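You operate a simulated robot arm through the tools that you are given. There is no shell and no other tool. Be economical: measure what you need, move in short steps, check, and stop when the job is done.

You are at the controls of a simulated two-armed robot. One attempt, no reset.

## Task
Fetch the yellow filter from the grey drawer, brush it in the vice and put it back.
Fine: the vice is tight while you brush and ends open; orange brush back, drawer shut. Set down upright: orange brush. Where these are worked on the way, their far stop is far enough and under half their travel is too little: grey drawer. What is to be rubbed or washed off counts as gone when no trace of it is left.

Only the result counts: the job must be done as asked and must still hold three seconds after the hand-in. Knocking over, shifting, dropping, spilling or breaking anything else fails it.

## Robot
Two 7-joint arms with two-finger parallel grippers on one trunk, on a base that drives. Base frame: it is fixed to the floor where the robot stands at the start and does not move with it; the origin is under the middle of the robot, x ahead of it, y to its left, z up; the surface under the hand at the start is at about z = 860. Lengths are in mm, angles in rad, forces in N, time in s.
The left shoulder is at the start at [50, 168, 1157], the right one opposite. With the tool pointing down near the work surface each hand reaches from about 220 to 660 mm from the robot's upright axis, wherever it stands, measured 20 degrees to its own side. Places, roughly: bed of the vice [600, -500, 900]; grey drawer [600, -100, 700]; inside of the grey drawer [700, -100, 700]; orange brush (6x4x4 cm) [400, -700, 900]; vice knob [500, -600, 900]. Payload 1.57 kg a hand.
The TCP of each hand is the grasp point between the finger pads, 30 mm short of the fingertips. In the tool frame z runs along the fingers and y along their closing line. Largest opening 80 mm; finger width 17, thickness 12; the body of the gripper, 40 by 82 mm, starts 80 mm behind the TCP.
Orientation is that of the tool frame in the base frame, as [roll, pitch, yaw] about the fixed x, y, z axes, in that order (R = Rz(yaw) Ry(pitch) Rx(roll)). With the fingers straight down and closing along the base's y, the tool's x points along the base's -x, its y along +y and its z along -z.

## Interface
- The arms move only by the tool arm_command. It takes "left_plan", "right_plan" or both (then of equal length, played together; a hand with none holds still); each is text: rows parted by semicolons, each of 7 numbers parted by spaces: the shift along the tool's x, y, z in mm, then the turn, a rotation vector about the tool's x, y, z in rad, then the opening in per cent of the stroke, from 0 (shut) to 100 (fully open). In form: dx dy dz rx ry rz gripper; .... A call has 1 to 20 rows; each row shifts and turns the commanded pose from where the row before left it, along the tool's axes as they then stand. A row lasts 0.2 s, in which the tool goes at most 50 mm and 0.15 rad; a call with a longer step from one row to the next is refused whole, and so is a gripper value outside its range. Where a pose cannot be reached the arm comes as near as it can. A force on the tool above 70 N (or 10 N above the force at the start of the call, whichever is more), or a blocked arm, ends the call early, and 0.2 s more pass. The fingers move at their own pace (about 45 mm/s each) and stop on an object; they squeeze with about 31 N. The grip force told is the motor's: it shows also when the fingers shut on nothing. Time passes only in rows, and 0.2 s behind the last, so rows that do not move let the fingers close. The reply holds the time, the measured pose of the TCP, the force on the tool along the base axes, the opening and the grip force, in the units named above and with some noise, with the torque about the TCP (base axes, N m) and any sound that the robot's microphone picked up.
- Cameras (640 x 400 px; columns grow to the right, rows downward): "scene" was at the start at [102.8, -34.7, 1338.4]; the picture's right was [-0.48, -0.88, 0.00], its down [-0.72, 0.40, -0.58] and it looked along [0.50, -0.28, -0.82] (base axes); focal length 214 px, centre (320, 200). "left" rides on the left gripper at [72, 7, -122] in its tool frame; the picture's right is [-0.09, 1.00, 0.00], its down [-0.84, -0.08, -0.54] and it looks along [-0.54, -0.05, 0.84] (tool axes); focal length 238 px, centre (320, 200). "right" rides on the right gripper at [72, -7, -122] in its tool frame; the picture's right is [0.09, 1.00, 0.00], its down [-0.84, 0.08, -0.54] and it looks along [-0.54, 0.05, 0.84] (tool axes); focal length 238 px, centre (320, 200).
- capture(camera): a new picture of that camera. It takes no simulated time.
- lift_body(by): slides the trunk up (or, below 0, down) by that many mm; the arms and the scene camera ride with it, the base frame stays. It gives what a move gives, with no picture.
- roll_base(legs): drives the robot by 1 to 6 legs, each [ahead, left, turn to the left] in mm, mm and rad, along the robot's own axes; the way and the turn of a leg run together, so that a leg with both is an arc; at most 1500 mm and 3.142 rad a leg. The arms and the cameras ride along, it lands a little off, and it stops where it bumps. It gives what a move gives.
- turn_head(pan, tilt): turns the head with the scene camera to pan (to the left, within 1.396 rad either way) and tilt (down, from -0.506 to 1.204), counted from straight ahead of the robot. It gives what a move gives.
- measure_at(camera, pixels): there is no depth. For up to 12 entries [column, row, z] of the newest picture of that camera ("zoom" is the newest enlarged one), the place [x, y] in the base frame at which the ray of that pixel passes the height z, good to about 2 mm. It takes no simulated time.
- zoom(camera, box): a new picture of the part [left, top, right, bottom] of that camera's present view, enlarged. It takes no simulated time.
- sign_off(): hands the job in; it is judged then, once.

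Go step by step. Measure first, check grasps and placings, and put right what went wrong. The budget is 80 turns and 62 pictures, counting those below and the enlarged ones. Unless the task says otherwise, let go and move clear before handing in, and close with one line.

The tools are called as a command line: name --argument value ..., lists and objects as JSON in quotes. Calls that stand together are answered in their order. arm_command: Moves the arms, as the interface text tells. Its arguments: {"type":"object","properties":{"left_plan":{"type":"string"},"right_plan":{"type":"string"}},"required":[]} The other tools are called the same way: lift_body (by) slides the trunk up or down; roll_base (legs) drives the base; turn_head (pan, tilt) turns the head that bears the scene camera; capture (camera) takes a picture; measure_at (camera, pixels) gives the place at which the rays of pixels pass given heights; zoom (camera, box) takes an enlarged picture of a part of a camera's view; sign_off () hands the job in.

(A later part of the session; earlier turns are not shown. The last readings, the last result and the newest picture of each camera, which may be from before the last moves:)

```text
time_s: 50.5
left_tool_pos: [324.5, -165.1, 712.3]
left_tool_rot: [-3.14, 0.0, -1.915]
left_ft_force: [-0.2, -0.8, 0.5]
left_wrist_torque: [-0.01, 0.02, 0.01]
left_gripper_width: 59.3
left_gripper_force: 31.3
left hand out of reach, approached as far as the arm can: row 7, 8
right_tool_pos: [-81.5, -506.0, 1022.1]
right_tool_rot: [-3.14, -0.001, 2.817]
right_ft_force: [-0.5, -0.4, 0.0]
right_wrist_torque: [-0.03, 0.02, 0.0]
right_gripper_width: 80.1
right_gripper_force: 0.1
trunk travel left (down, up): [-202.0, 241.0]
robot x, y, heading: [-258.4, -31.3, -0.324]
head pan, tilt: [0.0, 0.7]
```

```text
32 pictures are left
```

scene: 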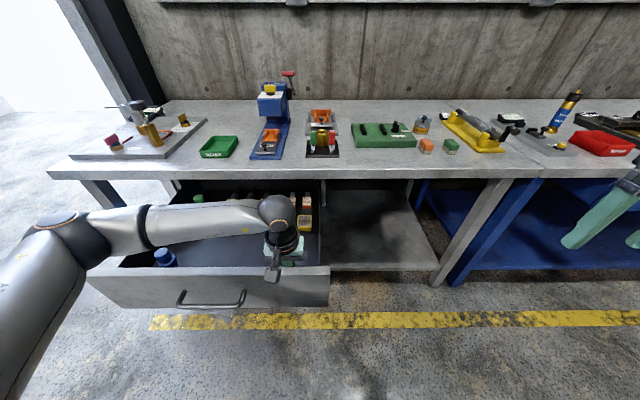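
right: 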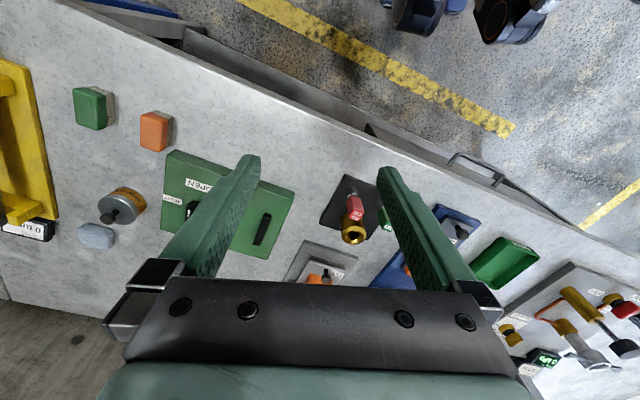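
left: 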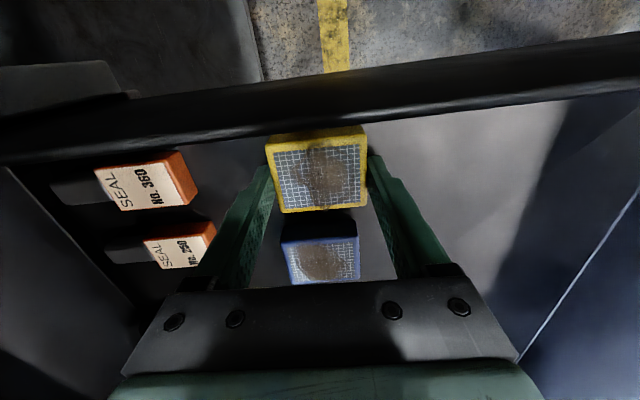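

The filter is gripped (width 59). I'll lift it straight up and check it's held.

lift_body --by 160

arm_command --left_plan "0 0 -30 0 0 0 0;0 0 -30 0 0 0 0;0 0 -30 0 0 0 0;0 0 -30 0 0 0 0;0 0 0 0 0 0 0"

turn_head --pan -0.3 --tilt 0.85

capture --camera "scene"

```text
time_s: 52.3
left_tool_pos: [325.5, -164.8, 871.6]
left_tool_rot: [3.141, 0.002, -1.914]
left_ft_force: [-0.1, -1.4, -0.7]
left_wrist_torque: [-0.01, 0.01, -0.01]
left_gripper_width: 59.0
left_gripper_force: 30.9
right_tool_pos: [-83.0, -507.0, 1182.6]
right_tool_rot: [-3.141, -0.001, 2.817]
right_ft_force: [0.8, 0.7, 0.7]
right_wrist_torque: [0.01, 0.01, 0.0]
right_gripper_width: 80.3
right_gripper_force: 0.1
trunk travel left (down, up): [-362.0, 81.0]
robot x, y, heading: [-256.7, -29.9, -0.33]
head pan, tilt: [0.0, 0.7]
```

```text
time_s: 53.5
left_tool_pos: [326.0, -165.5, 990.0]
left_tool_rot: [3.141, 0.003, -1.913]
left_ft_force: [-0.7, -0.4, -0.7]
left_wrist_torque: [0.01, 0.02, 0.01]
left_gripper_width: 58.9
left_gripper_force: 30.7
right_tool_pos: [-81.0, -506.3, 1181.8]
right_tool_rot: [-3.141, -0.001, 2.817]
right_ft_force: [-1.1, 0.1, -0.4]
right_wrist_torque: [0.01, 0.0, -0.05]
right_gripper_width: 79.8
right_gripper_force: 0.1
trunk travel left (down, up): [-362.0, 81.0]
robot x, y, heading: [-253.5, -34.0, -0.323]
head pan, tilt: [0.0, 0.7]
```

```text
time_s: 54.3
left_tool_pos: [326.4, -166.4, 989.5]
left_tool_rot: [-3.141, 0.003, -1.913]
left_ft_force: [-0.5, -0.4, -1.0]
left_wrist_torque: [0.0, 0.0, 0.02]
left_gripper_width: 59.5
left_gripper_force: 30.9
right_tool_pos: [-83.1, -506.0, 1182.0]
right_tool_rot: [3.141, -0.003, 2.818]
right_ft_force: [-0.1, -0.5, 0.6]
right_wrist_torque: [0.03, -0.01, -0.01]
right_gripper_width: 80.0
right_gripper_force: 0.0
trunk travel left (down, up): [-362.0, 81.0]
robot x, y, heading: [-251.6, -33.6, -0.323]
head pan, tilt: [-0.3, 0.85]
```

```text
31 pictures are left
```

scene: 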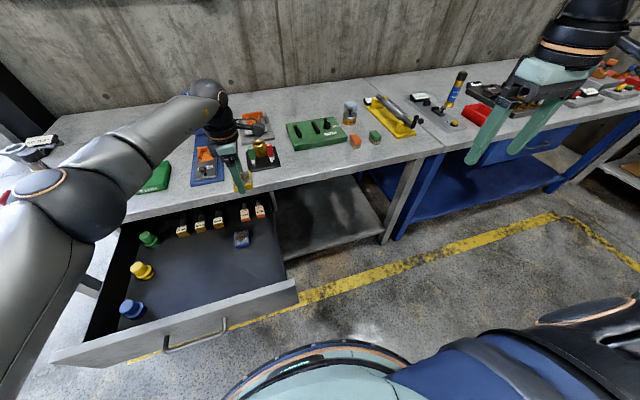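

The filter is held and the blue one left alone. I'll drive right and ahead so the hand approaches the vice, high above the bench.

roll_base --legs '[[0, -290, 0], [240, 0, 0]]'

turn_head --pan 0.05 --tilt 0.85

capture --camera "scene"

capture --camera "left"

```text
time_s: 58.8
left_tool_pos: [463.5, -508.0, 988.6]
left_tool_rot: [3.141, 0.001, -1.908]
left_ft_force: [0.0, 0.2, -1.6]
left_wrist_torque: [0.03, 0.06, 0.0]
left_gripper_width: 59.4
left_gripper_force: 30.8
right_tool_pos: [56.5, -851.4, 1181.6]
right_tool_rot: [-3.141, -0.002, 2.823]
right_ft_force: [0.3, -0.4, -0.2]
right_wrist_torque: [-0.02, -0.01, -0.01]
right_gripper_width: 79.9
right_gripper_force: 0.1
trunk travel left (down, up): [-362.0, 81.0]
robot x, y, heading: [-118.1, -375.7, -0.32]
head pan, tilt: [-0.3, 0.85]
```

```text
time_s: 59.6
left_tool_pos: [462.1, -508.0, 990.8]
left_tool_rot: [3.141, 0.002, -1.906]
left_ft_force: [0.2, 0.2, -1.2]
left_wrist_torque: [-0.01, 0.01, -0.01]
left_gripper_width: 59.0
left_gripper_force: 30.8
right_tool_pos: [55.6, -851.8, 1182.5]
right_tool_rot: [3.141, -0.002, 2.822]
right_ft_force: [-0.2, -0.5, -0.2]
right_wrist_torque: [-0.01, 0.04, 0.0]
right_gripper_width: 79.9
right_gripper_force: 0.0
trunk travel left (down, up): [-362.0, 81.0]
robot x, y, heading: [-118.6, -377.3, -0.323]
head pan, tilt: [0.051, 0.85]
```

```text
30 pictures are left
```

scene: 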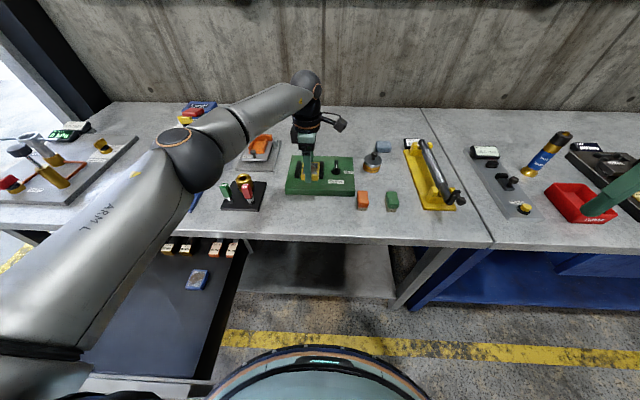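

```text
29 pictures are left
```

left: 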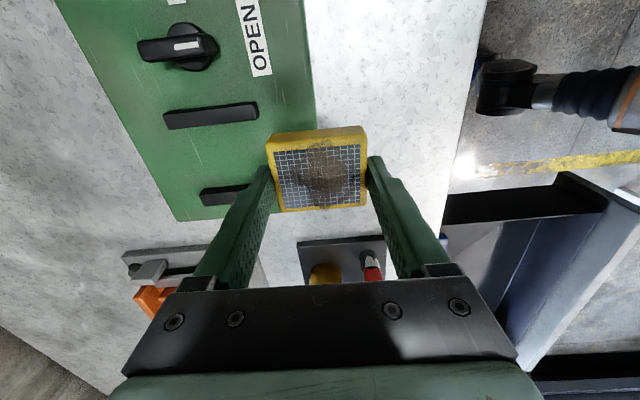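

The left camera sees the vice well: jaws at (210,115) and (225,195), knob at (190,47). I'll zoom in from the scene to triangulate heights.

zoom --camera "scene" --box '[275, 140, 405, 220]'

measure_at --camera "left" --pixels '[[253, 38, 880], [253, 38, 900], [178, 221, 880], [178, 221, 900], [195, 50, 880], [195, 50, 900], [258, 104, 900], [258, 104, 920], [163, 113, 900], [166, 130, 900], [259, 116, 900], [200, 190, 900]]'

```text
4.92 times, centred on (340, 180) of scene
```

zoom: 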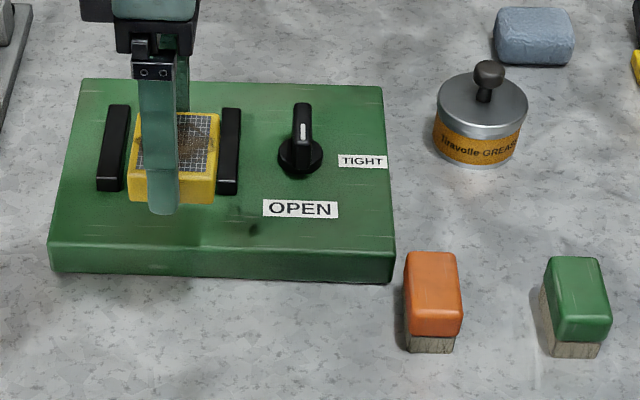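

```text
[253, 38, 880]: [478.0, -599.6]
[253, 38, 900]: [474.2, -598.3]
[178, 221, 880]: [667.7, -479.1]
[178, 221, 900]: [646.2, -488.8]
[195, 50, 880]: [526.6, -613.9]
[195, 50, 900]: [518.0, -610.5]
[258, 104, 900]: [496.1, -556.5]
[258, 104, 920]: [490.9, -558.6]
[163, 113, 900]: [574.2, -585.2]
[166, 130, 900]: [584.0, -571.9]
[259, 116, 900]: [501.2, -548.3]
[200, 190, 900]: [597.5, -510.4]
```

measure_at --camera "zoom" --pixels '[[300, 208, 880], [300, 208, 900], [85, 80, 880], [85, 80, 900], [300, 160, 880], [300, 160, 900], [219, 193, 900], [123, 190, 900], [120, 106, 910], [223, 109, 910], [433, 295, 890], [433, 295, 900]]'

```text
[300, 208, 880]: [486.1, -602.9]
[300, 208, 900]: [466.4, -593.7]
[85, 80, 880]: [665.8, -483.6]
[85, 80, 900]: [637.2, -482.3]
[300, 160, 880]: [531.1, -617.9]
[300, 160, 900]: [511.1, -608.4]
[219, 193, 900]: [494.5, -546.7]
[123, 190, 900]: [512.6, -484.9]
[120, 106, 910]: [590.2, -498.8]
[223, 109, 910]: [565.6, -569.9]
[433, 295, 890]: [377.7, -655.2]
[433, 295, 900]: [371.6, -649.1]
```

The board top is at about z 888, the jaw gap centre at e≈-324 (62 wide), and the knob pivot at about (523,-613). Now I'll check how the filter sits in the hand.

zoom --camera "left" --box '[240, 110, 400, 230]'

measure_at --camera "left" --pixels '[[267, 144, 974], [363, 137, 974], [366, 206, 974], [281, 211, 974], [267, 144, 980], [363, 137, 980], [366, 206, 980], [281, 211, 980]]'

```text
3.33 times, centred on (320, 170) of left
```

zoom: 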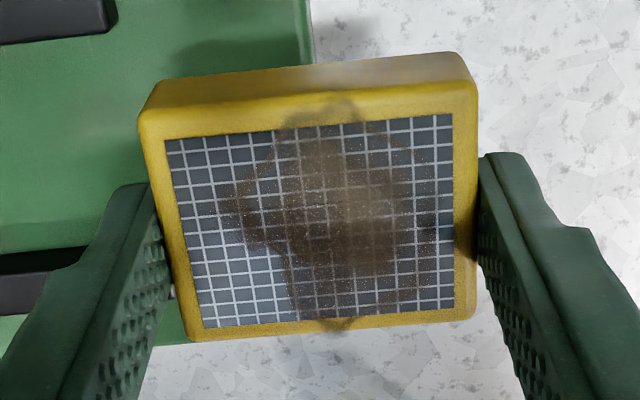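

```text
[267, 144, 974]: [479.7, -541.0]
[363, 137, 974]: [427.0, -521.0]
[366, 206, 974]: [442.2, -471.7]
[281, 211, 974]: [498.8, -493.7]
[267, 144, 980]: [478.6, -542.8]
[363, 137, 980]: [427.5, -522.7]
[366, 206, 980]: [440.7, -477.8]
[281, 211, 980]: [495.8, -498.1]
```

The filter is centred in the hand: its top is 16 mm below the TCP and it is 51 mm wide. I'll check the vice board's yaw from its corners.

measure_at --camera "scene" --pixels '[[292.2, 156.2, 888], [284.7, 189.8, 888], [352.6, 157.4, 888], [355.2, 191.8, 888]]'

```text
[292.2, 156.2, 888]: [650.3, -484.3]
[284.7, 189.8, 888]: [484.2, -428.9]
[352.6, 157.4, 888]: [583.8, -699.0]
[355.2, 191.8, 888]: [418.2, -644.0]
```

The vice yaw is about -0.315 and the bed target is (552,-529). I'll drive ahead 92.

roll_base --legs '[[94, 8, 0]]'

capture --camera "left"

```text
time_s: 60.7
left_tool_pos: [554.3, -530.0, 989.3]
left_tool_rot: [3.141, 0.003, -1.907]
left_ft_force: [-0.7, -0.2, -0.6]
left_wrist_torque: [0.02, 0.03, 0.04]
left_gripper_width: 59.2
left_gripper_force: 30.5
right_tool_pos: [148.0, -873.7, 1181.5]
right_tool_rot: [3.141, -0.002, 2.822]
right_ft_force: [-0.4, 0.1, -0.4]
right_wrist_torque: [0.04, 0.03, 0.02]
right_gripper_width: 79.9
right_gripper_force: 0.1
trunk travel left (down, up): [-362.0, 81.0]
robot x, y, heading: [-27.3, -396.8, -0.316]
head pan, tilt: [0.051, 0.85]
```

```text
26 pictures are left
```

left: 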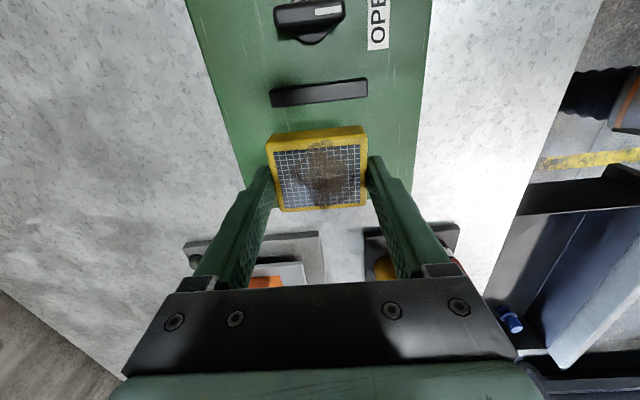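

Nearly over the bed. I'll measure the visible jaw's ends again to centre precisely.

measure_at --camera "left" --pixels '[[272, 106, 888], [368, 98, 888], [270, 90, 903], [366, 79, 903], [312, 33, 888], [300, 12, 915]]'

```text
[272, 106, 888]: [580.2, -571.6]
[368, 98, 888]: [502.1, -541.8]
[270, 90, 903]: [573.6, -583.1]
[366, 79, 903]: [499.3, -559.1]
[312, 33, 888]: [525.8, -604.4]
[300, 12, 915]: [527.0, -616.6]
```

The hand is centred (e -324, n 695). I'll lower toward the bed with small steps.

arm_command --left_plan "0 3 20 0 0 -0.015 0;0 0 20 0 0 0 0;0 0 12 0 0 0 0;0 0 0 0 0 0 0"

zoom --camera "scene" --box '[260, 140, 440, 260]'

```text
time_s: 61.7
left_tool_pos: [550.5, -526.6, 938.5]
left_tool_rot: [-3.141, 0.0, -1.895]
left_ft_force: [-0.8, 0.7, -1.0]
left_wrist_torque: [-0.03, -0.02, -0.01]
left_gripper_width: 59.0
left_gripper_force: 31.3
right_tool_pos: [147.7, -872.5, 1181.9]
right_tool_rot: [-3.14, 0.0, 2.821]
right_ft_force: [-0.4, 0.2, 0.2]
right_wrist_torque: [0.01, -0.01, 0.0]
right_gripper_width: 80.1
right_gripper_force: 0.0
trunk travel left (down, up): [-362.0, 81.0]
robot x, y, heading: [-24.9, -397.8, -0.317]
head pan, tilt: [0.051, 0.85]
```

```text
3.33 times, centred on (350, 200) of scene
```

zoom: 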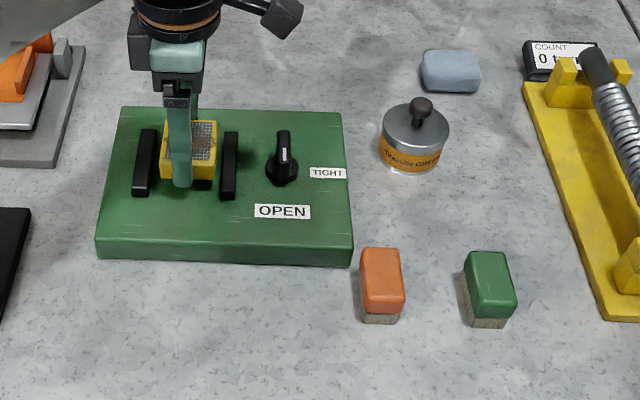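

The filter sits between the jaws, just above the bed. I'll lower further in small steps.

arm_command --left_plan "0 0 6 0 0 0 0;0 0 5 0 0 0 0;0 0 3 0 0 0 0;0 0 0 0 0 0 0"

```text
time_s: 62.7
left_tool_pos: [550.9, -528.1, 922.8]
left_tool_rot: [-3.141, 0.0, -1.892]
left_ft_force: [0.4, -0.9, -1.4]
left_wrist_torque: [0.02, -0.01, 0.03]
left_gripper_width: 59.1
left_gripper_force: 30.3
right_tool_pos: [147.2, -872.2, 1182.7]
right_tool_rot: [3.142, 0.0, 2.822]
right_ft_force: [0.5, 0.1, -0.3]
right_wrist_torque: [-0.04, -0.02, -0.01]
right_gripper_width: 79.9
right_gripper_force: 0.1
trunk travel left (down, up): [-362.0, 81.0]
robot x, y, heading: [-30.8, -400.2, -0.321]
head pan, tilt: [0.051, 0.85]
```

arm_command --left_plan "0 0 1.5 0 0 0 0;0 0 1.5 0 0 0 0;0 0 1.5 0 0 0 0;0 0 0 0 0 0 0"

zoom --camera "scene" --box '[285, 150, 375, 210]'

```text
time_s: 63.7
left_tool_pos: [551.1, -527.2, 921.1]
left_tool_rot: [-3.139, 0.003, -1.892]
left_ft_force: [1.7, 0.9, 11.7]
left_wrist_torque: [0.14, 0.29, -0.04]
left_gripper_width: 59.2
left_gripper_force: 31.5
right_tool_pos: [146.8, -872.9, 1183.0]
right_tool_rot: [3.141, 0.002, 2.822]
right_ft_force: [0.5, 0.0, 0.3]
right_wrist_torque: [-0.02, -0.02, -0.02]
right_gripper_width: 80.0
right_gripper_force: 0.0
trunk travel left (down, up): [-362.0, 81.0]
robot x, y, heading: [-29.1, -402.9, -0.318]
head pan, tilt: [0.051, 0.85]
```

```text
6.67 times, centred on (330, 180) of scene
```

zoom: 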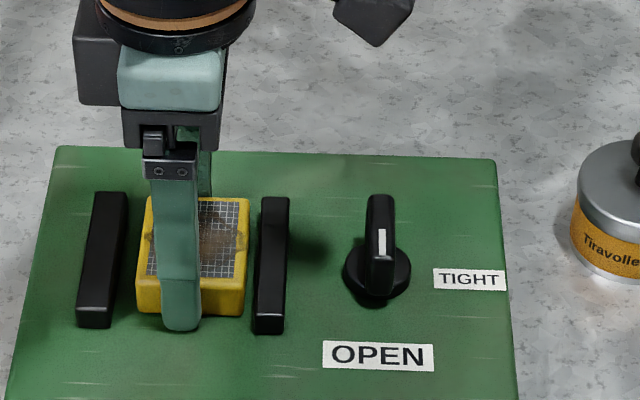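

The filter rests on the bed (11.7 N). I'll release, rise, and move over the knob with the hand turned 90° so the fingers close across its bar.

arm_command --left_plan "0 0 0 0 0 0 100;0 0 0 0 0 0 100;0 0 0 0 0 0 100;0 0 0 0 0 0 100;0 0 -30 0 0 0 100;0 0 -40 0 0 0 100;44 0 0 0 0 0.15 50;0 0 0 0 0 0.15 50;0 0 0 0 0 0.15 50;0 0 0 0 0 0.15 50;0 0 0 0 0 0.15 50;0 0 0 0 0 0.15 50;0 0 0 0 0 0.15 50;0 0 0 0 0 0.15 50;0 0 0 0 0 0.15 50;0 0 0 0 0 0.15 50;0 -44 0 0 0 0.07 50;0 0 0 0 0 0 50"

capture --camera "left"

```text
time_s: 67.5
left_tool_pos: [510.8, -587.6, 991.9]
left_tool_rot: [3.14, 0.001, 2.838]
left_ft_force: [-0.6, 0.7, 0.3]
left_wrist_torque: [-0.03, 0.02, -0.02]
left_gripper_width: 40.2
left_gripper_force: 0.0
left hand out of reach, approached as far as the arm can: row 17
right_tool_pos: [147.2, -872.9, 1181.3]
right_tool_rot: [3.141, -0.002, 2.823]
right_ft_force: [-0.1, -0.5, 0.6]
right_wrist_torque: [0.01, -0.03, -0.05]
right_gripper_width: 80.0
right_gripper_force: 0.1
trunk travel left (down, up): [-362.0, 81.0]
robot x, y, heading: [-27.2, -399.6, -0.318]
head pan, tilt: [0.051, 0.85]
```

```text
23 pictures are left
```

left: 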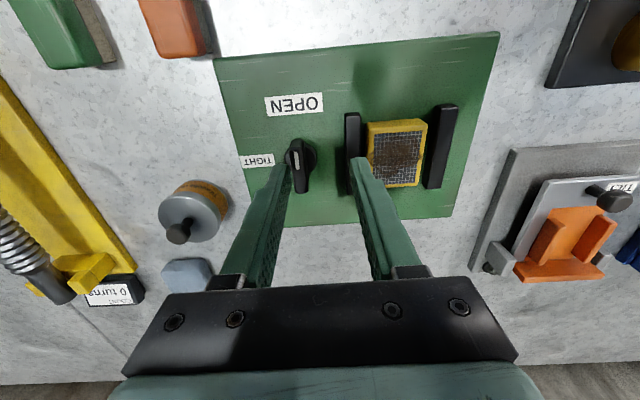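

The knob is at (302,158) and the filter sits between the jaws. I'll measure the knob from this view.

measure_at --camera "left" --pixels '[[303, 158, 890], [303, 158, 900], [299, 165, 915], [296, 150, 915], [302, 190, 915]]'

zoom --camera "left" --box '[240, 110, 360, 200]'

```text
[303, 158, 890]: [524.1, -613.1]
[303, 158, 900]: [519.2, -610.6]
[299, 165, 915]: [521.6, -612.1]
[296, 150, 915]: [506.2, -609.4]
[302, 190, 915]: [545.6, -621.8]
```

```text
4.44 times, centred on (300, 155) of left
```

zoom: 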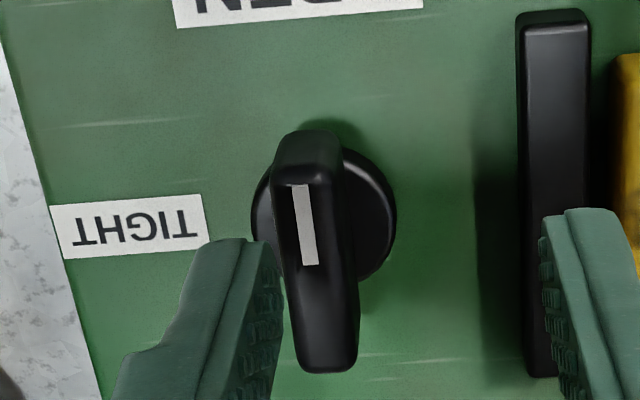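

The knob pivot is at (523.5,-613) with its top at about z 916. I'll shift the base by 20 ahead and 20 right to bring it within reach.

roll_base --legs '[[20, -20, 0]]'

capture --camera "left"

```text
time_s: 68.4
left_tool_pos: [524.6, -615.3, 989.1]
left_tool_rot: [3.139, 0.0, 2.837]
left_ft_force: [1.0, -0.3, 0.4]
left_wrist_torque: [0.0, 0.0, -0.01]
left_gripper_width: 39.9
left_gripper_force: 0.0
right_tool_pos: [158.9, -899.3, 1182.0]
right_tool_rot: [3.14, -0.001, 2.823]
right_ft_force: [0.0, -1.2, 0.5]
right_wrist_torque: [0.02, 0.02, 0.01]
right_gripper_width: 79.9
right_gripper_force: 0.1
trunk travel left (down, up): [-362.0, 81.0]
robot x, y, heading: [-19.7, -425.2, -0.318]
head pan, tilt: [0.051, 0.85]
```

```text
21 pictures are left
```

left: 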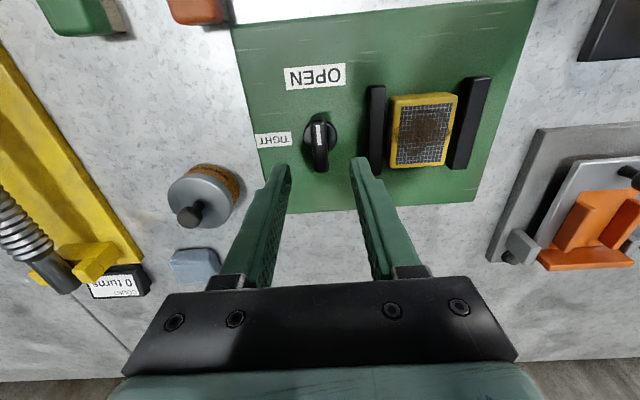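

The hand is aligned over the knob. I'll lower and close on the bar.

arm_command --left_plan "0 1 25 0 0 0 50;0 0 25 0 0 0 50;0 0 16 0 0 0 50;0 0 0 0 0 0 50;0 0 0 0 0 0 0;0 0 0 0 0 0 0;0 0 0 0 0 0 0;0 0 0 0 0 0 0"

```text
time_s: 70.2
left_tool_pos: [523.8, -613.8, 924.1]
left_tool_rot: [-3.141, 0.0, 2.836]
left_ft_force: [-3.0, -5.9, -3.5]
left_wrist_torque: [-0.45, -0.46, 0.03]
left_gripper_width: 30.8
left_gripper_force: 39.5
right_tool_pos: [159.7, -897.8, 1181.1]
right_tool_rot: [-3.141, 0.0, 2.822]
right_ft_force: [0.0, 0.4, 0.9]
right_wrist_torque: [0.04, -0.03, 0.0]
right_gripper_width: 80.3
right_gripper_force: 0.1
trunk travel left (down, up): [-362.0, 81.0]
robot x, y, heading: [-14.0, -422.6, -0.312]
head pan, tilt: [0.051, 0.85]
```

A width of 30.8 means the tips caught the round base, not the bar. I'll open a bit, rise 9 and close again.

arm_command --left_plan "0 0 0 0 0 0 50;0 0 0 0 0 0 50;0 0 -9 0 0 0 50;0 0 0 0 0 0 0;0 0 0 0 0 0 0;0 0 0 0 0 0 0;0 0 0 0 0 0 0;0 0 0 0 0 0 0"

zoom --camera "left" --box '[240, 100, 420, 220]'

```text
time_s: 72.0
left_tool_pos: [523.4, -614.0, 933.4]
left_tool_rot: [3.141, 0.001, 2.836]
left_ft_force: [-0.4, -7.2, 0.7]
left_wrist_torque: [-0.28, -0.16, -0.03]
left_gripper_width: 12.8
left_gripper_force: 29.5
right_tool_pos: [159.7, -897.4, 1180.4]
right_tool_rot: [3.14, 0.0, 2.822]
right_ft_force: [-0.3, -0.5, -0.7]
right_wrist_torque: [0.0, 0.0, 0.01]
right_gripper_width: 80.2
right_gripper_force: 0.1
trunk travel left (down, up): [-362.0, 81.0]
robot x, y, heading: [-12.6, -426.7, -0.323]
head pan, tilt: [0.051, 0.85]
```

```text
3.33 times, centred on (330, 160) of left
```

zoom: 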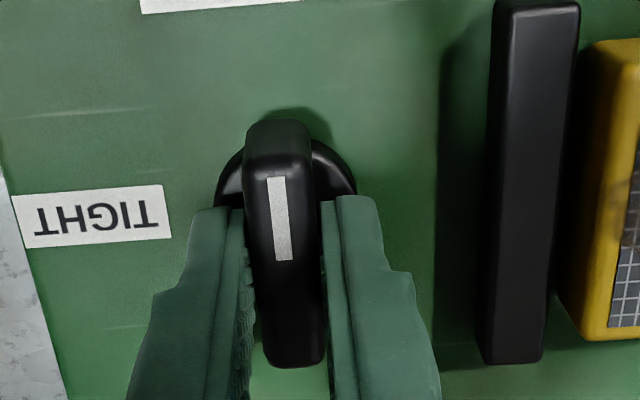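

The bar is gripped (12.8). The white mark points to OPEN, so I'll turn it counterclockwise from above by 90° to TIGHT.

arm_command --left_plan "0 0 0 0 0 -0.15 0;0 0 0 0 0 -0.15 0;0 0 0 0 0 -0.15 0;0 0 0 0 0 -0.15 0;0 0 0 0 0 -0.15 0;0 0 0 0 0 -0.15 0;0 0 0 0 0 -0.15 0;0 0 0 0 0 -0.15 0;0 0 0 0 0 -0.15 0;0 0 0 0 0 -0.15 0;0 0 0 0 0 -0.09 0;0 0 0 0 0 0 0"

capture --camera "left"

```text
time_s: 74.6
left_tool_pos: [522.7, -611.9, 933.5]
left_tool_rot: [-3.14, 0.002, -1.855]
left_ft_force: [-2.3, -6.0, 10.7]
left_wrist_torque: [-0.1, 0.4, -0.59]
left_gripper_width: 13.2
left_gripper_force: 29.9
right_tool_pos: [158.2, -898.2, 1180.9]
right_tool_rot: [3.141, 0.0, 2.822]
right_ft_force: [-0.2, -0.7, 0.3]
right_wrist_torque: [-0.03, 0.0, -0.02]
right_gripper_width: 80.1
right_gripper_force: 0.1
trunk travel left (down, up): [-362.0, 81.0]
robot x, y, heading: [-18.0, -425.1, -0.322]
head pan, tilt: [0.051, 0.85]
```

```text
19 pictures are left
```

left: 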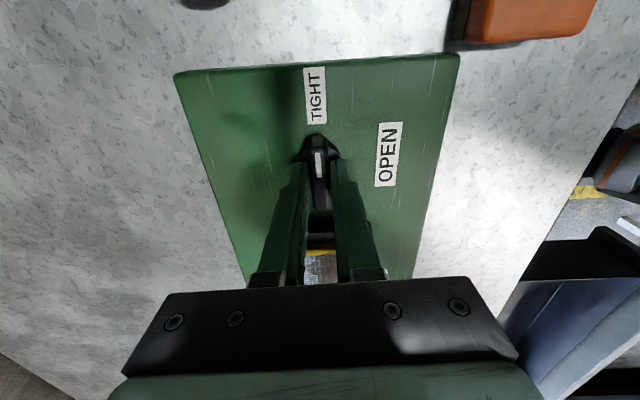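

The mark points at TIGHT with the knob against its stop. I'll release, rise, bring the hand back and turn it for the brush, then move the base right.

arm_command --left_plan "0 0 0 0 0 0 50;0 0 0 0 0 0 50;0 0 0 0 0 0 50;0 0 -30 0 0 0 80;0 0 -35 0 0 0 80;0 40 0 0 0 0.15 80;0 0 0 0 0 0.15 80;0 0 0 0 0 0.15 80;0 0 0 0 0 0.15 80;0 0 0 0 0 0.15 80;0 0 0 0 0 0.15 80;0 0 0 0 0 0.15 80;0 0 0 0 0 0.15 80;0 0 0 0 0 0.15 80;0 0 0 0 0 0.15 80;40 0 0 0 0 0.1 80;40 0 0 0 0 0 80;0 0 0 0 0 0 80"

roll_base --legs '[[0, -90, 0]]'

capture --camera "left"

```text
time_s: 78.4
left_tool_pos: [408.9, -580.5, 997.3]
left_tool_rot: [3.141, 0.0, 2.829]
left_ft_force: [-0.3, 0.1, 0.3]
left_wrist_torque: [-0.01, 0.0, -0.02]
left_gripper_width: 63.9
left_gripper_force: 0.1
right_tool_pos: [161.1, -899.0, 1182.3]
right_tool_rot: [3.14, -0.001, 2.824]
right_ft_force: [0.0, 0.1, 0.1]
right_wrist_torque: [0.01, -0.03, 0.01]
right_gripper_width: 79.9
right_gripper_force: 0.1
trunk travel left (down, up): [-362.0, 81.0]
robot x, y, heading: [-15.3, -422.9, -0.322]
head pan, tilt: [0.051, 0.85]
```

```text
time_s: 79.8
left_tool_pos: [381.2, -664.4, 997.2]
left_tool_rot: [3.139, -0.001, 2.829]
left_ft_force: [1.0, 0.1, 0.5]
left_wrist_torque: [0.02, 0.02, -0.03]
left_gripper_width: 63.9
left_gripper_force: 0.1
right_tool_pos: [132.0, -982.6, 1181.7]
right_tool_rot: [3.141, -0.001, 2.823]
right_ft_force: [0.5, -0.3, 0.1]
right_wrist_torque: [0.04, 0.04, 0.0]
right_gripper_width: 79.9
right_gripper_force: 0.1
trunk travel left (down, up): [-362.0, 81.0]
robot x, y, heading: [-45.1, -511.4, -0.32]
head pan, tilt: [0.051, 0.85]
```

```text
18 pictures are left
```

left: 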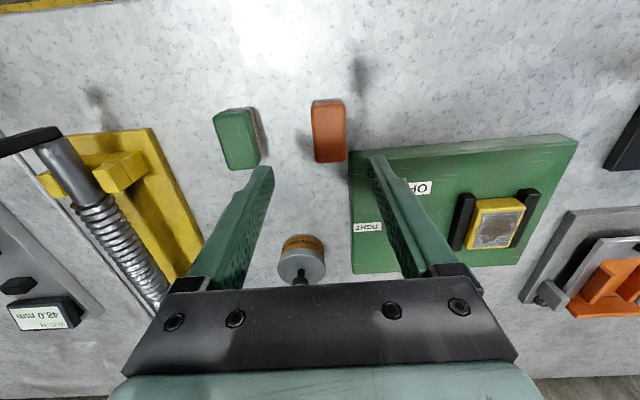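

The jaws are now tight on the filter. The orange brush is at (329,132), and I'll measure it.

measure_at --camera "left" --pixels '[[312, 105, 900], [343, 103, 900], [347, 161, 900], [315, 163, 900], [329, 133, 900], [473, 200, 905], [523, 201, 905], [510, 248, 905], [466, 249, 905]]'

```text
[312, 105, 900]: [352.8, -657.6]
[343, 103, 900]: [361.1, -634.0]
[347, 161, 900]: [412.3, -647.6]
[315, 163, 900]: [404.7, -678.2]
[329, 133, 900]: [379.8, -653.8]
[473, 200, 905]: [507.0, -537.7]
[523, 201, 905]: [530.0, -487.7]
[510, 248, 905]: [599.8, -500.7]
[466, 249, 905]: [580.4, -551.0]
```

The brush is centred at about (385,-656). I'll shift 9 mm left, lower to above it and check its height.

arm_command --left_plan "-1 9 25 0 0 0 80;0 0 25 0 0 0 80;0 0 20 0 0 0 80;0 0 0 0 0 0 80"

capture --camera "left"

zoom --camera "scene" --box '[240, 120, 420, 240]'

```text
time_s: 80.8
left_tool_pos: [385.4, -656.5, 925.8]
left_tool_rot: [-3.141, -0.001, 2.829]
left_ft_force: [0.7, -0.2, -0.8]
left_wrist_torque: [-0.01, 0.0, -0.02]
left_gripper_width: 64.0
left_gripper_force: 0.1
right_tool_pos: [132.8, -983.1, 1181.9]
right_tool_rot: [-3.141, 0.0, 2.824]
right_ft_force: [-0.4, -0.6, -0.5]
right_wrist_torque: [-0.01, -0.01, -0.02]
right_gripper_width: 79.9
right_gripper_force: 0.1
trunk travel left (down, up): [-362.0, 81.0]
robot x, y, heading: [-42.0, -511.4, -0.32]
head pan, tilt: [0.051, 0.85]
```

```text
17 pictures are left
```

left: 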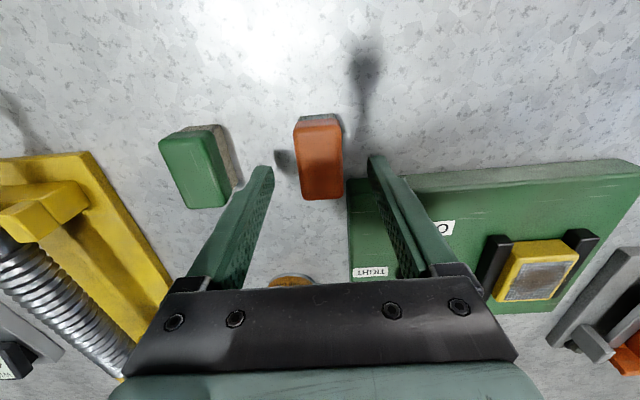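

```text
3.33 times, centred on (330, 180) of scene
```

zoom: 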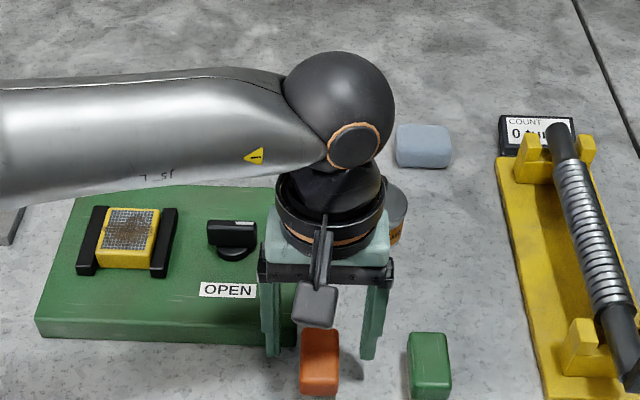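

The brush is centred between the fingers. I'll lower to TCP 905 and close.

arm_command --left_plan "0 0 11 0 0 0 80;0 0 10 0 0 0 80;0 0 0 0 0 0 0;0 0 0 0 0 0 0;0 0 0 0 0 0 0;0 0 0 0 0 0 0;0 0 0 0 0 0 0"

capture --camera "left"

```text
time_s: 82.4
left_tool_pos: [385.6, -655.2, 906.3]
left_tool_rot: [3.14, 0.001, 2.829]
left_ft_force: [-0.2, 0.4, -0.4]
left_wrist_torque: [0.0, 0.0, -0.01]
left_gripper_width: 31.3
left_gripper_force: 31.5
right_tool_pos: [133.2, -982.3, 1182.1]
right_tool_rot: [-3.14, 0.0, 2.824]
right_ft_force: [0.2, -0.9, 0.2]
right_wrist_torque: [-0.01, 0.01, -0.02]
right_gripper_width: 80.0
right_gripper_force: 0.0
trunk travel left (down, up): [-362.0, 81.0]
robot x, y, heading: [-40.5, -511.6, -0.317]
head pan, tilt: [0.051, 0.85]
```

```text
15 pictures are left
```

left: 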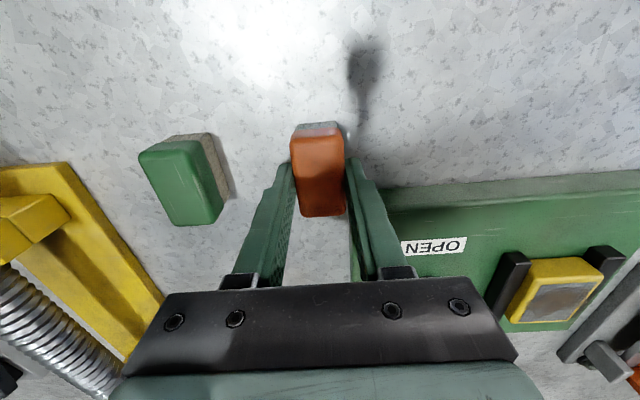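

The brush is held (31 wide). I'll lift it and carry it over the filter.

arm_command --left_plan "0 0 -30 0 0 0 0;0 0 -33 0 0 0 0;0 0 -33 0 0 0 0;0 44.3 0 0 0 0 0;0 44.3 0 0 0 0 0;0 44.3 0 0 0 0 0;0 44.3 0 0 0 0 0;-39.5 0 0 0 0 0 0;-39.5 0 0 0 0 0 0;-39.5 0 0 0 0 0 0;0 0 0 0 0 0 0"

zoom --camera "scene" --box '[200, 100, 380, 220]'

```text
time_s: 84.8
left_tool_pos: [551.4, -524.5, 1005.7]
left_tool_rot: [3.14, -0.001, 2.829]
left_ft_force: [0.3, 0.2, -0.7]
left_wrist_torque: [-0.02, 0.0, 0.0]
left_gripper_width: 30.9
left_gripper_force: 31.4
right_tool_pos: [133.3, -982.7, 1182.2]
right_tool_rot: [3.142, -0.001, 2.824]
right_ft_force: [0.6, -0.5, 0.4]
right_wrist_torque: [-0.01, -0.01, -0.01]
right_gripper_width: 80.0
right_gripper_force: 0.0
trunk travel left (down, up): [-362.0, 81.0]
robot x, y, heading: [-42.1, -513.2, -0.322]
head pan, tilt: [0.051, 0.85]
```

```text
3.33 times, centred on (290, 160) of scene
```

zoom: 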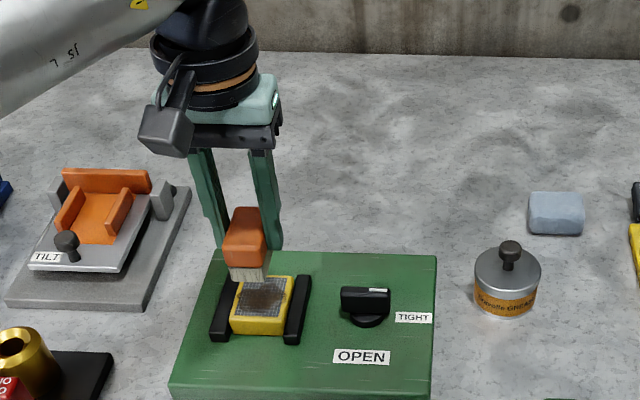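

The jaws are clearly closed on the filter. I'll measure the filter centre at zoom (265,302) and corners.

measure_at --camera "zoom" --pixels '[[263, 303, 905], [240, 322, 905], [287, 322, 905], [291, 280, 905], [230, 322, 905], [305, 280, 905]]'

```text
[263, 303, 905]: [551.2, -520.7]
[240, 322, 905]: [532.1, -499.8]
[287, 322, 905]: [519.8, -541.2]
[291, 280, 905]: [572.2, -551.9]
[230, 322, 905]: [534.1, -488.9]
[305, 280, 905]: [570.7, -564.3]
```

The filter centre is at (551,-521). I'll lower the brush to contact.

arm_command --left_plan "0 3 25 0 0 0 0;0 0 24 0 0 0 0;0 0 2 0 0 0 0;0 0 2 0 0 0 0;0 0 1.5 0 0 0 0;0 0 0 0 0 0 0"

```text
time_s: 86.2
left_tool_pos: [552.7, -519.7, 950.9]
left_tool_rot: [3.139, 0.007, 2.832]
left_ft_force: [4.0, 4.2, 22.7]
left_wrist_torque: [0.07, -0.15, 0.0]
left_gripper_width: 31.3
left_gripper_force: 30.6
right_tool_pos: [131.1, -983.1, 1182.5]
right_tool_rot: [3.141, 0.002, 2.824]
right_ft_force: [0.8, -0.2, -0.5]
right_wrist_torque: [-0.01, 0.01, 0.0]
right_gripper_width: 79.9
right_gripper_force: 0.1
trunk travel left (down, up): [-362.0, 81.0]
robot x, y, heading: [-41.9, -507.8, -0.319]
head pan, tilt: [0.051, 0.85]
```

Contact at 23 N. I'll ease off slightly and scrub with strokes along the filter, at centre, left and right offsets.

arm_command --left_plan "-18 0 -0.7 0 0 0 0;36 0 0 0 0 0 0;-36 0 0 0 0 0 0;36 0 0 0 0 0 0;-36 0 0 0 0 0 0;18 10 0 0 0 0 0;18 0 0 0 0 0 0;-36 0 0 0 0 0 0;36 0 0 0 0 0 0;-36 0 0 0 0 0 0;36 0 0 0 0 0 0;-18 -20 0 0 0 0 0;-18 0 0 0 0 0 0;36 0 0 0 0 0 0;-36 0 0 0 0 0 0;36 0 0 0 0 0 0;-36 0 0 0 0 0 0;18 10 0 0 0 0 0;0 0 0 0 0 0 0"

zoom --camera "left" --box '[240, 100, 400, 220]'

```text
time_s: 90.2
left_tool_pos: [553.1, -520.4, 949.1]
left_tool_rot: [3.14, 0.003, 2.83]
left_ft_force: [2.8, -1.1, 14.1]
left_wrist_torque: [-0.08, -0.18, 0.01]
left_gripper_width: 31.2
left_gripper_force: 31.1
right_tool_pos: [131.9, -981.0, 1182.4]
right_tool_rot: [-3.141, 0.0, 2.825]
right_ft_force: [0.1, -0.8, -0.4]
right_wrist_torque: [0.02, 0.02, 0.0]
right_gripper_width: 80.0
right_gripper_force: 0.0
trunk travel left (down, up): [-362.0, 81.0]
robot x, y, heading: [-42.8, -509.4, -0.316]
head pan, tilt: [0.051, 0.85]
```

```text
3.33 times, centred on (320, 160) of left
```

zoom: 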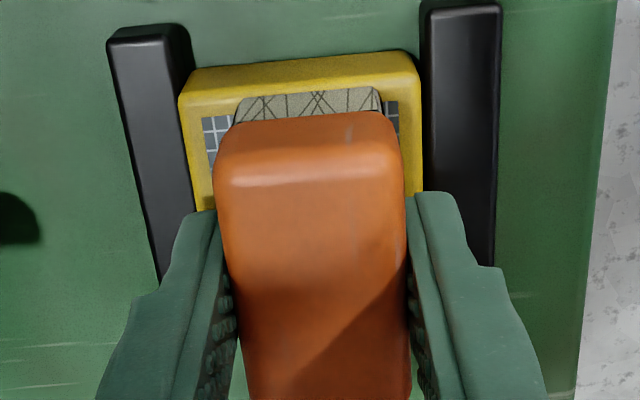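

The scrub ran with contact at about 14 N. I'll raise the brush and check the filter.

arm_command --left_plan "0 0 -25 0 0 0 0;0 0 -30 0 0 0 0;-30 0 0 0 0 0 0;0 0 0 0 0 0 0"

zoom --camera "scene" --box '[245, 170, 305, 210]'

```text
time_s: 91.2
left_tool_pos: [580.5, -527.8, 1004.3]
left_tool_rot: [3.14, -0.001, 2.83]
left_ft_force: [-0.4, -0.7, -1.4]
left_wrist_torque: [0.02, 0.02, 0.02]
left_gripper_width: 31.1
left_gripper_force: 31.4
right_tool_pos: [132.6, -981.3, 1182.8]
right_tool_rot: [-3.14, 0.0, 2.825]
right_ft_force: [-0.3, 0.3, -0.4]
right_wrist_torque: [-0.01, -0.03, 0.01]
right_gripper_width: 80.1
right_gripper_force: 0.1
trunk travel left (down, up): [-362.0, 81.0]
robot x, y, heading: [-44.0, -507.1, -0.314]
head pan, tilt: [0.051, 0.85]
```

```text
10.00 times, centred on (275, 190) of scene
```

zoom: 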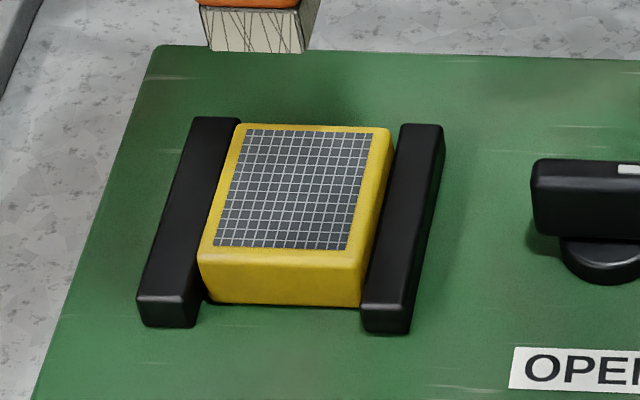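

The filter is fully clean. I'll carry the brush back to where it stood.

arm_command --left_plan "36.6 0 0 0 0 0 0;36.6 0 0 0 0 0 0;36.6 0 0 0 0 0 0;36.6 0 0 0 0 0 0;0 -45.3 0 0 0 0 0;0 -45.3 0 0 0 0 0;0 -45.3 0 0 0 0 0;0 -45.3 0 0 0 0 0;0 0 35 0 0 0 0;0 0 35 0 0 0 0;0 0 18 0 0 0 0;0 0 7 0 0 0 0;0 0 0 0 0 0 0"

```text
time_s: 94.0
left_tool_pos: [386.0, -656.0, 907.0]
left_tool_rot: [3.138, 0.0, 2.829]
left_ft_force: [-0.3, -0.6, -1.3]
left_wrist_torque: [0.0, 0.01, 0.01]
left_gripper_width: 31.0
left_gripper_force: 31.5
right_tool_pos: [132.4, -980.7, 1182.8]
right_tool_rot: [-3.141, 0.001, 2.823]
right_ft_force: [-0.4, -0.3, -0.6]
right_wrist_torque: [-0.06, 0.0, 0.03]
right_gripper_width: 80.0
right_gripper_force: 0.0
trunk travel left (down, up): [-362.0, 81.0]
robot x, y, heading: [-42.6, -505.6, -0.315]
head pan, tilt: [0.051, 0.85]
```

arm_command --left_plan "0 0 1 0 0 0 0;0 0 1 0 0 0 0;0 0 0 0 0 0 0"

```text
time_s: 94.8
left_tool_pos: [386.2, -656.8, 906.7]
left_tool_rot: [3.139, 0.0, 2.829]
left_ft_force: [-0.3, -0.3, 0.1]
left_wrist_torque: [0.01, -0.03, 0.0]
left_gripper_width: 31.2
left_gripper_force: 30.6
right_tool_pos: [132.5, -982.8, 1181.9]
right_tool_rot: [-3.141, -0.001, 2.825]
right_ft_force: [0.1, 0.2, -0.3]
right_wrist_torque: [-0.02, -0.01, -0.02]
right_gripper_width: 79.9
right_gripper_force: 0.1
trunk travel left (down, up): [-362.0, 81.0]
robot x, y, heading: [-45.9, -508.4, -0.317]
head pan, tilt: [0.051, 0.85]
```

arm_command --left_plan "0 0 0.8 0 0 0 0;0 0 0.8 0 0 0 0;0 0 0 0 0 0 0"

```text
time_s: 95.6
left_tool_pos: [386.8, -657.3, 904.8]
left_tool_rot: [3.141, 0.0, 2.831]
left_ft_force: [-0.1, 0.0, -0.1]
left_wrist_torque: [0.02, 0.0, 0.01]
left_gripper_width: 30.8
left_gripper_force: 31.1
right_tool_pos: [132.7, -981.6, 1182.1]
right_tool_rot: [3.141, 0.001, 2.824]
right_ft_force: [-0.2, 0.0, 0.7]
right_wrist_torque: [-0.01, 0.02, 0.02]
right_gripper_width: 79.9
right_gripper_force: 0.0
trunk travel left (down, up): [-362.0, 81.0]
robot x, y, heading: [-43.6, -510.1, -0.317]
head pan, tilt: [0.051, 0.85]
```

arm_command --left_plan "0 0 1 0 0 0 0;0 0 1 0 0 0 0;0 0 0 0 0 0 0"

zoom --camera "scene" --box '[290, 180, 380, 240]'

```text
time_s: 96.4
left_tool_pos: [385.3, -658.1, 903.1]
left_tool_rot: [3.141, 0.0, 2.828]
left_ft_force: [0.2, 0.8, -0.7]
left_wrist_torque: [-0.02, -0.02, 0.01]
left_gripper_width: 31.0
left_gripper_force: 31.5
right_tool_pos: [133.6, -984.3, 1182.0]
right_tool_rot: [-3.14, 0.001, 2.824]
right_ft_force: [-0.2, 0.4, -0.1]
right_wrist_torque: [-0.02, -0.01, 0.03]
right_gripper_width: 79.9
right_gripper_force: 0.1
trunk travel left (down, up): [-362.0, 81.0]
robot x, y, heading: [-43.3, -506.1, -0.317]
head pan, tilt: [0.051, 0.85]
```

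```text
6.67 times, centred on (335, 210) of scene
```

zoom: 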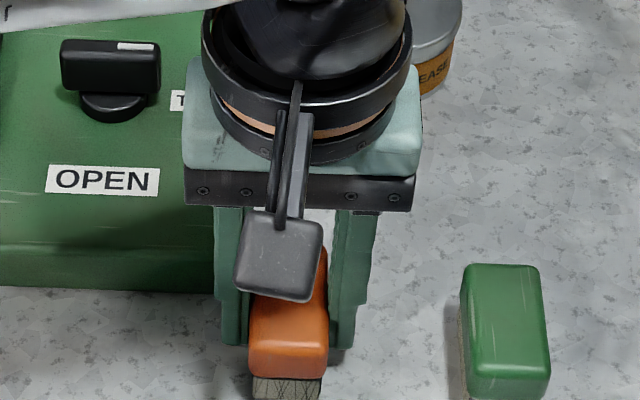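

No contact yet, so the brush probably slid up in the grip while scrubbing. I'll keep lowering in 1 mm steps.

arm_command --left_plan "0 0 1 0 0 0 0;0 0 1 0 0 0 0;0 0 1 0 0 0 0;0 0 0 0 0 0 0"

```text
time_s: 97.4
left_tool_pos: [385.5, -657.2, 900.4]
left_tool_rot: [3.139, -0.001, 2.828]
left_ft_force: [0.4, -1.3, -0.9]
left_wrist_torque: [0.01, -0.01, -0.02]
left_gripper_width: 31.1
left_gripper_force: 31.2
right_tool_pos: [133.2, -982.8, 1181.9]
right_tool_rot: [3.141, -0.001, 2.823]
right_ft_force: [0.4, 0.2, 0.3]
right_wrist_torque: [0.01, 0.02, -0.02]
right_gripper_width: 80.1
right_gripper_force: 0.0
trunk travel left (down, up): [-362.0, 81.0]
robot x, y, heading: [-44.1, -509.3, -0.315]
head pan, tilt: [0.051, 0.85]
```

arm_command --left_plan "0 0 1 0 0 0 0;0 0 1 0 0 0 0;0 0 1 0 0 0 0;0 0 0 0 0 0 0"

capture --camera "left"

```text
time_s: 98.4
left_tool_pos: [385.9, -655.8, 898.0]
left_tool_rot: [3.14, 0.001, 2.828]
left_ft_force: [-0.1, 1.9, 8.0]
left_wrist_torque: [-0.04, -0.17, 0.06]
left_gripper_width: 31.0
left_gripper_force: 31.3
right_tool_pos: [131.3, -981.5, 1182.5]
right_tool_rot: [-3.141, -0.001, 2.823]
right_ft_force: [-0.1, -0.6, 0.5]
right_wrist_torque: [-0.02, -0.02, 0.0]
right_gripper_width: 80.0
right_gripper_force: 0.0
trunk travel left (down, up): [-362.0, 81.0]
robot x, y, heading: [-43.5, -507.9, -0.318]
head pan, tilt: [0.051, 0.85]
```

```text
10 pictures are left
```

left: 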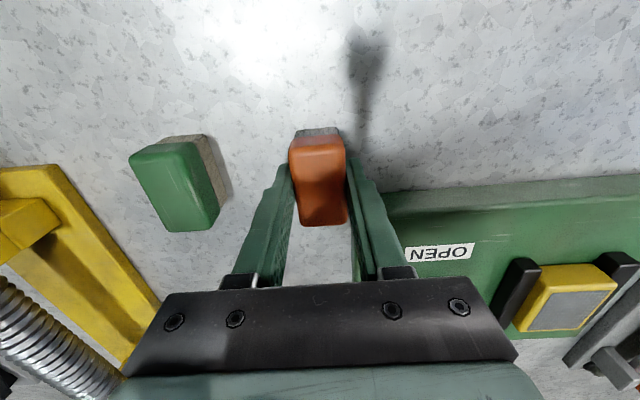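

The brush stands on the bench (8 N). I'll release it, rise, go over to the knob and turn the hand to match its TIGHT position.

arm_command --left_plan "0 0 0 0 0 0 75;0 0 0 0 0 0 75;0 0 0 0 0 0 75;0 0 -30 0 0 0 75;0 0 -32 0 0 0 75;0 0 -35 0 0 0 75;0 41.4 0 0 0 0 50;-39.2 41.4 0 0 0 -0.15 50;-39.2 0 0 0 0 0 50;-39.2 -12 0 0 0 0 50;0 0 0 0 0 -0.15 50;0 0 0 0 0 -0.15 50;0 0 0 0 0 -0.15 50;0 0 0 0 0 -0.15 50;0 0 0 0 0 -0.15 50;0 0 0 0 0 -0.15 50;0 0 0 0 0 -0.15 50;0 0 0 0 0 -0.15 50;0 0 0 0 0 -0.15 50;0 0 0 0 0 -0.1 50"

capture --camera "left"

```text
refused: row 8 steps farther than a row can; nothing moved
```

```text
9 pictures are left
```

left: 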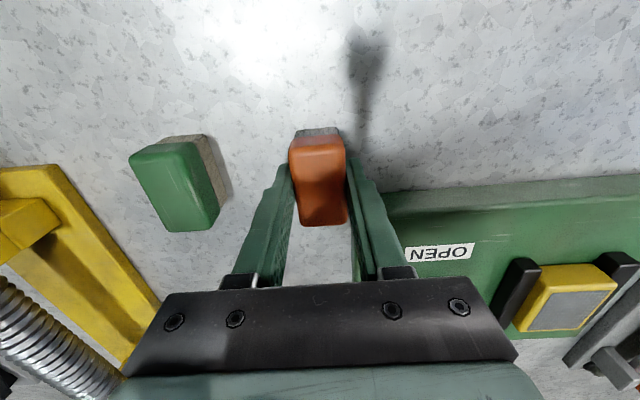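

arm_command --left_plan "0 0 0 0 0 0 75;0 0 0 0 0 0 75;0 0 0 0 0 0 75;0 0 -48 0 0 0 75;0 0 -49 0 0 0 75;0 41.4 0 0 0 0 50;0 41.4 0 0 0 0 50;-39.2 0 0 0 0 0 50;-39.2 0 0 0 0 0 50;-39.2 0 0 0 0 -0.15 50;0 0 0 0 0 -0.15 50;0 0 0 0 0 -0.15 50;0 0 0 0 0 -0.15 50;0 0 0 0 0 -0.15 50;0 0 0 0 0 -0.15 50;0 0 0 0 0 -0.15 50;0 0 0 0 0 -0.15 50;0 0 0 0 0 -0.15 50;0 0 0 0 0 -0.15 50;0 0 0 0 0 -0.1 50"

capture --camera "scene"

```text
time_s: 102.6
left_tool_pos: [523.6, -614.3, 994.4]
left_tool_rot: [-3.141, 0.0, -1.851]
left_ft_force: [0.3, 0.7, 0.8]
left_wrist_torque: [0.01, 0.04, 0.04]
left_gripper_width: 39.9
left_gripper_force: 0.1
right_tool_pos: [132.7, -982.4, 1182.1]
right_tool_rot: [3.141, 0.001, 2.823]
right_ft_force: [0.1, 0.3, 0.1]
right_wrist_torque: [-0.02, 0.0, -0.02]
right_gripper_width: 80.0
right_gripper_force: 0.0
trunk travel left (down, up): [-362.0, 81.0]
robot x, y, heading: [-43.8, -511.9, -0.318]
head pan, tilt: [0.051, 0.85]
```

```text
8 pictures are left
```

scene: 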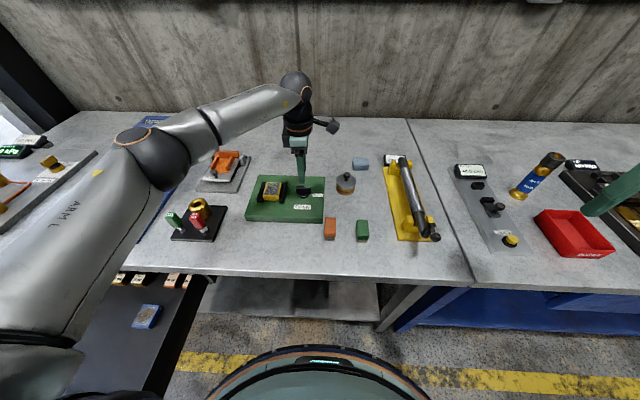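

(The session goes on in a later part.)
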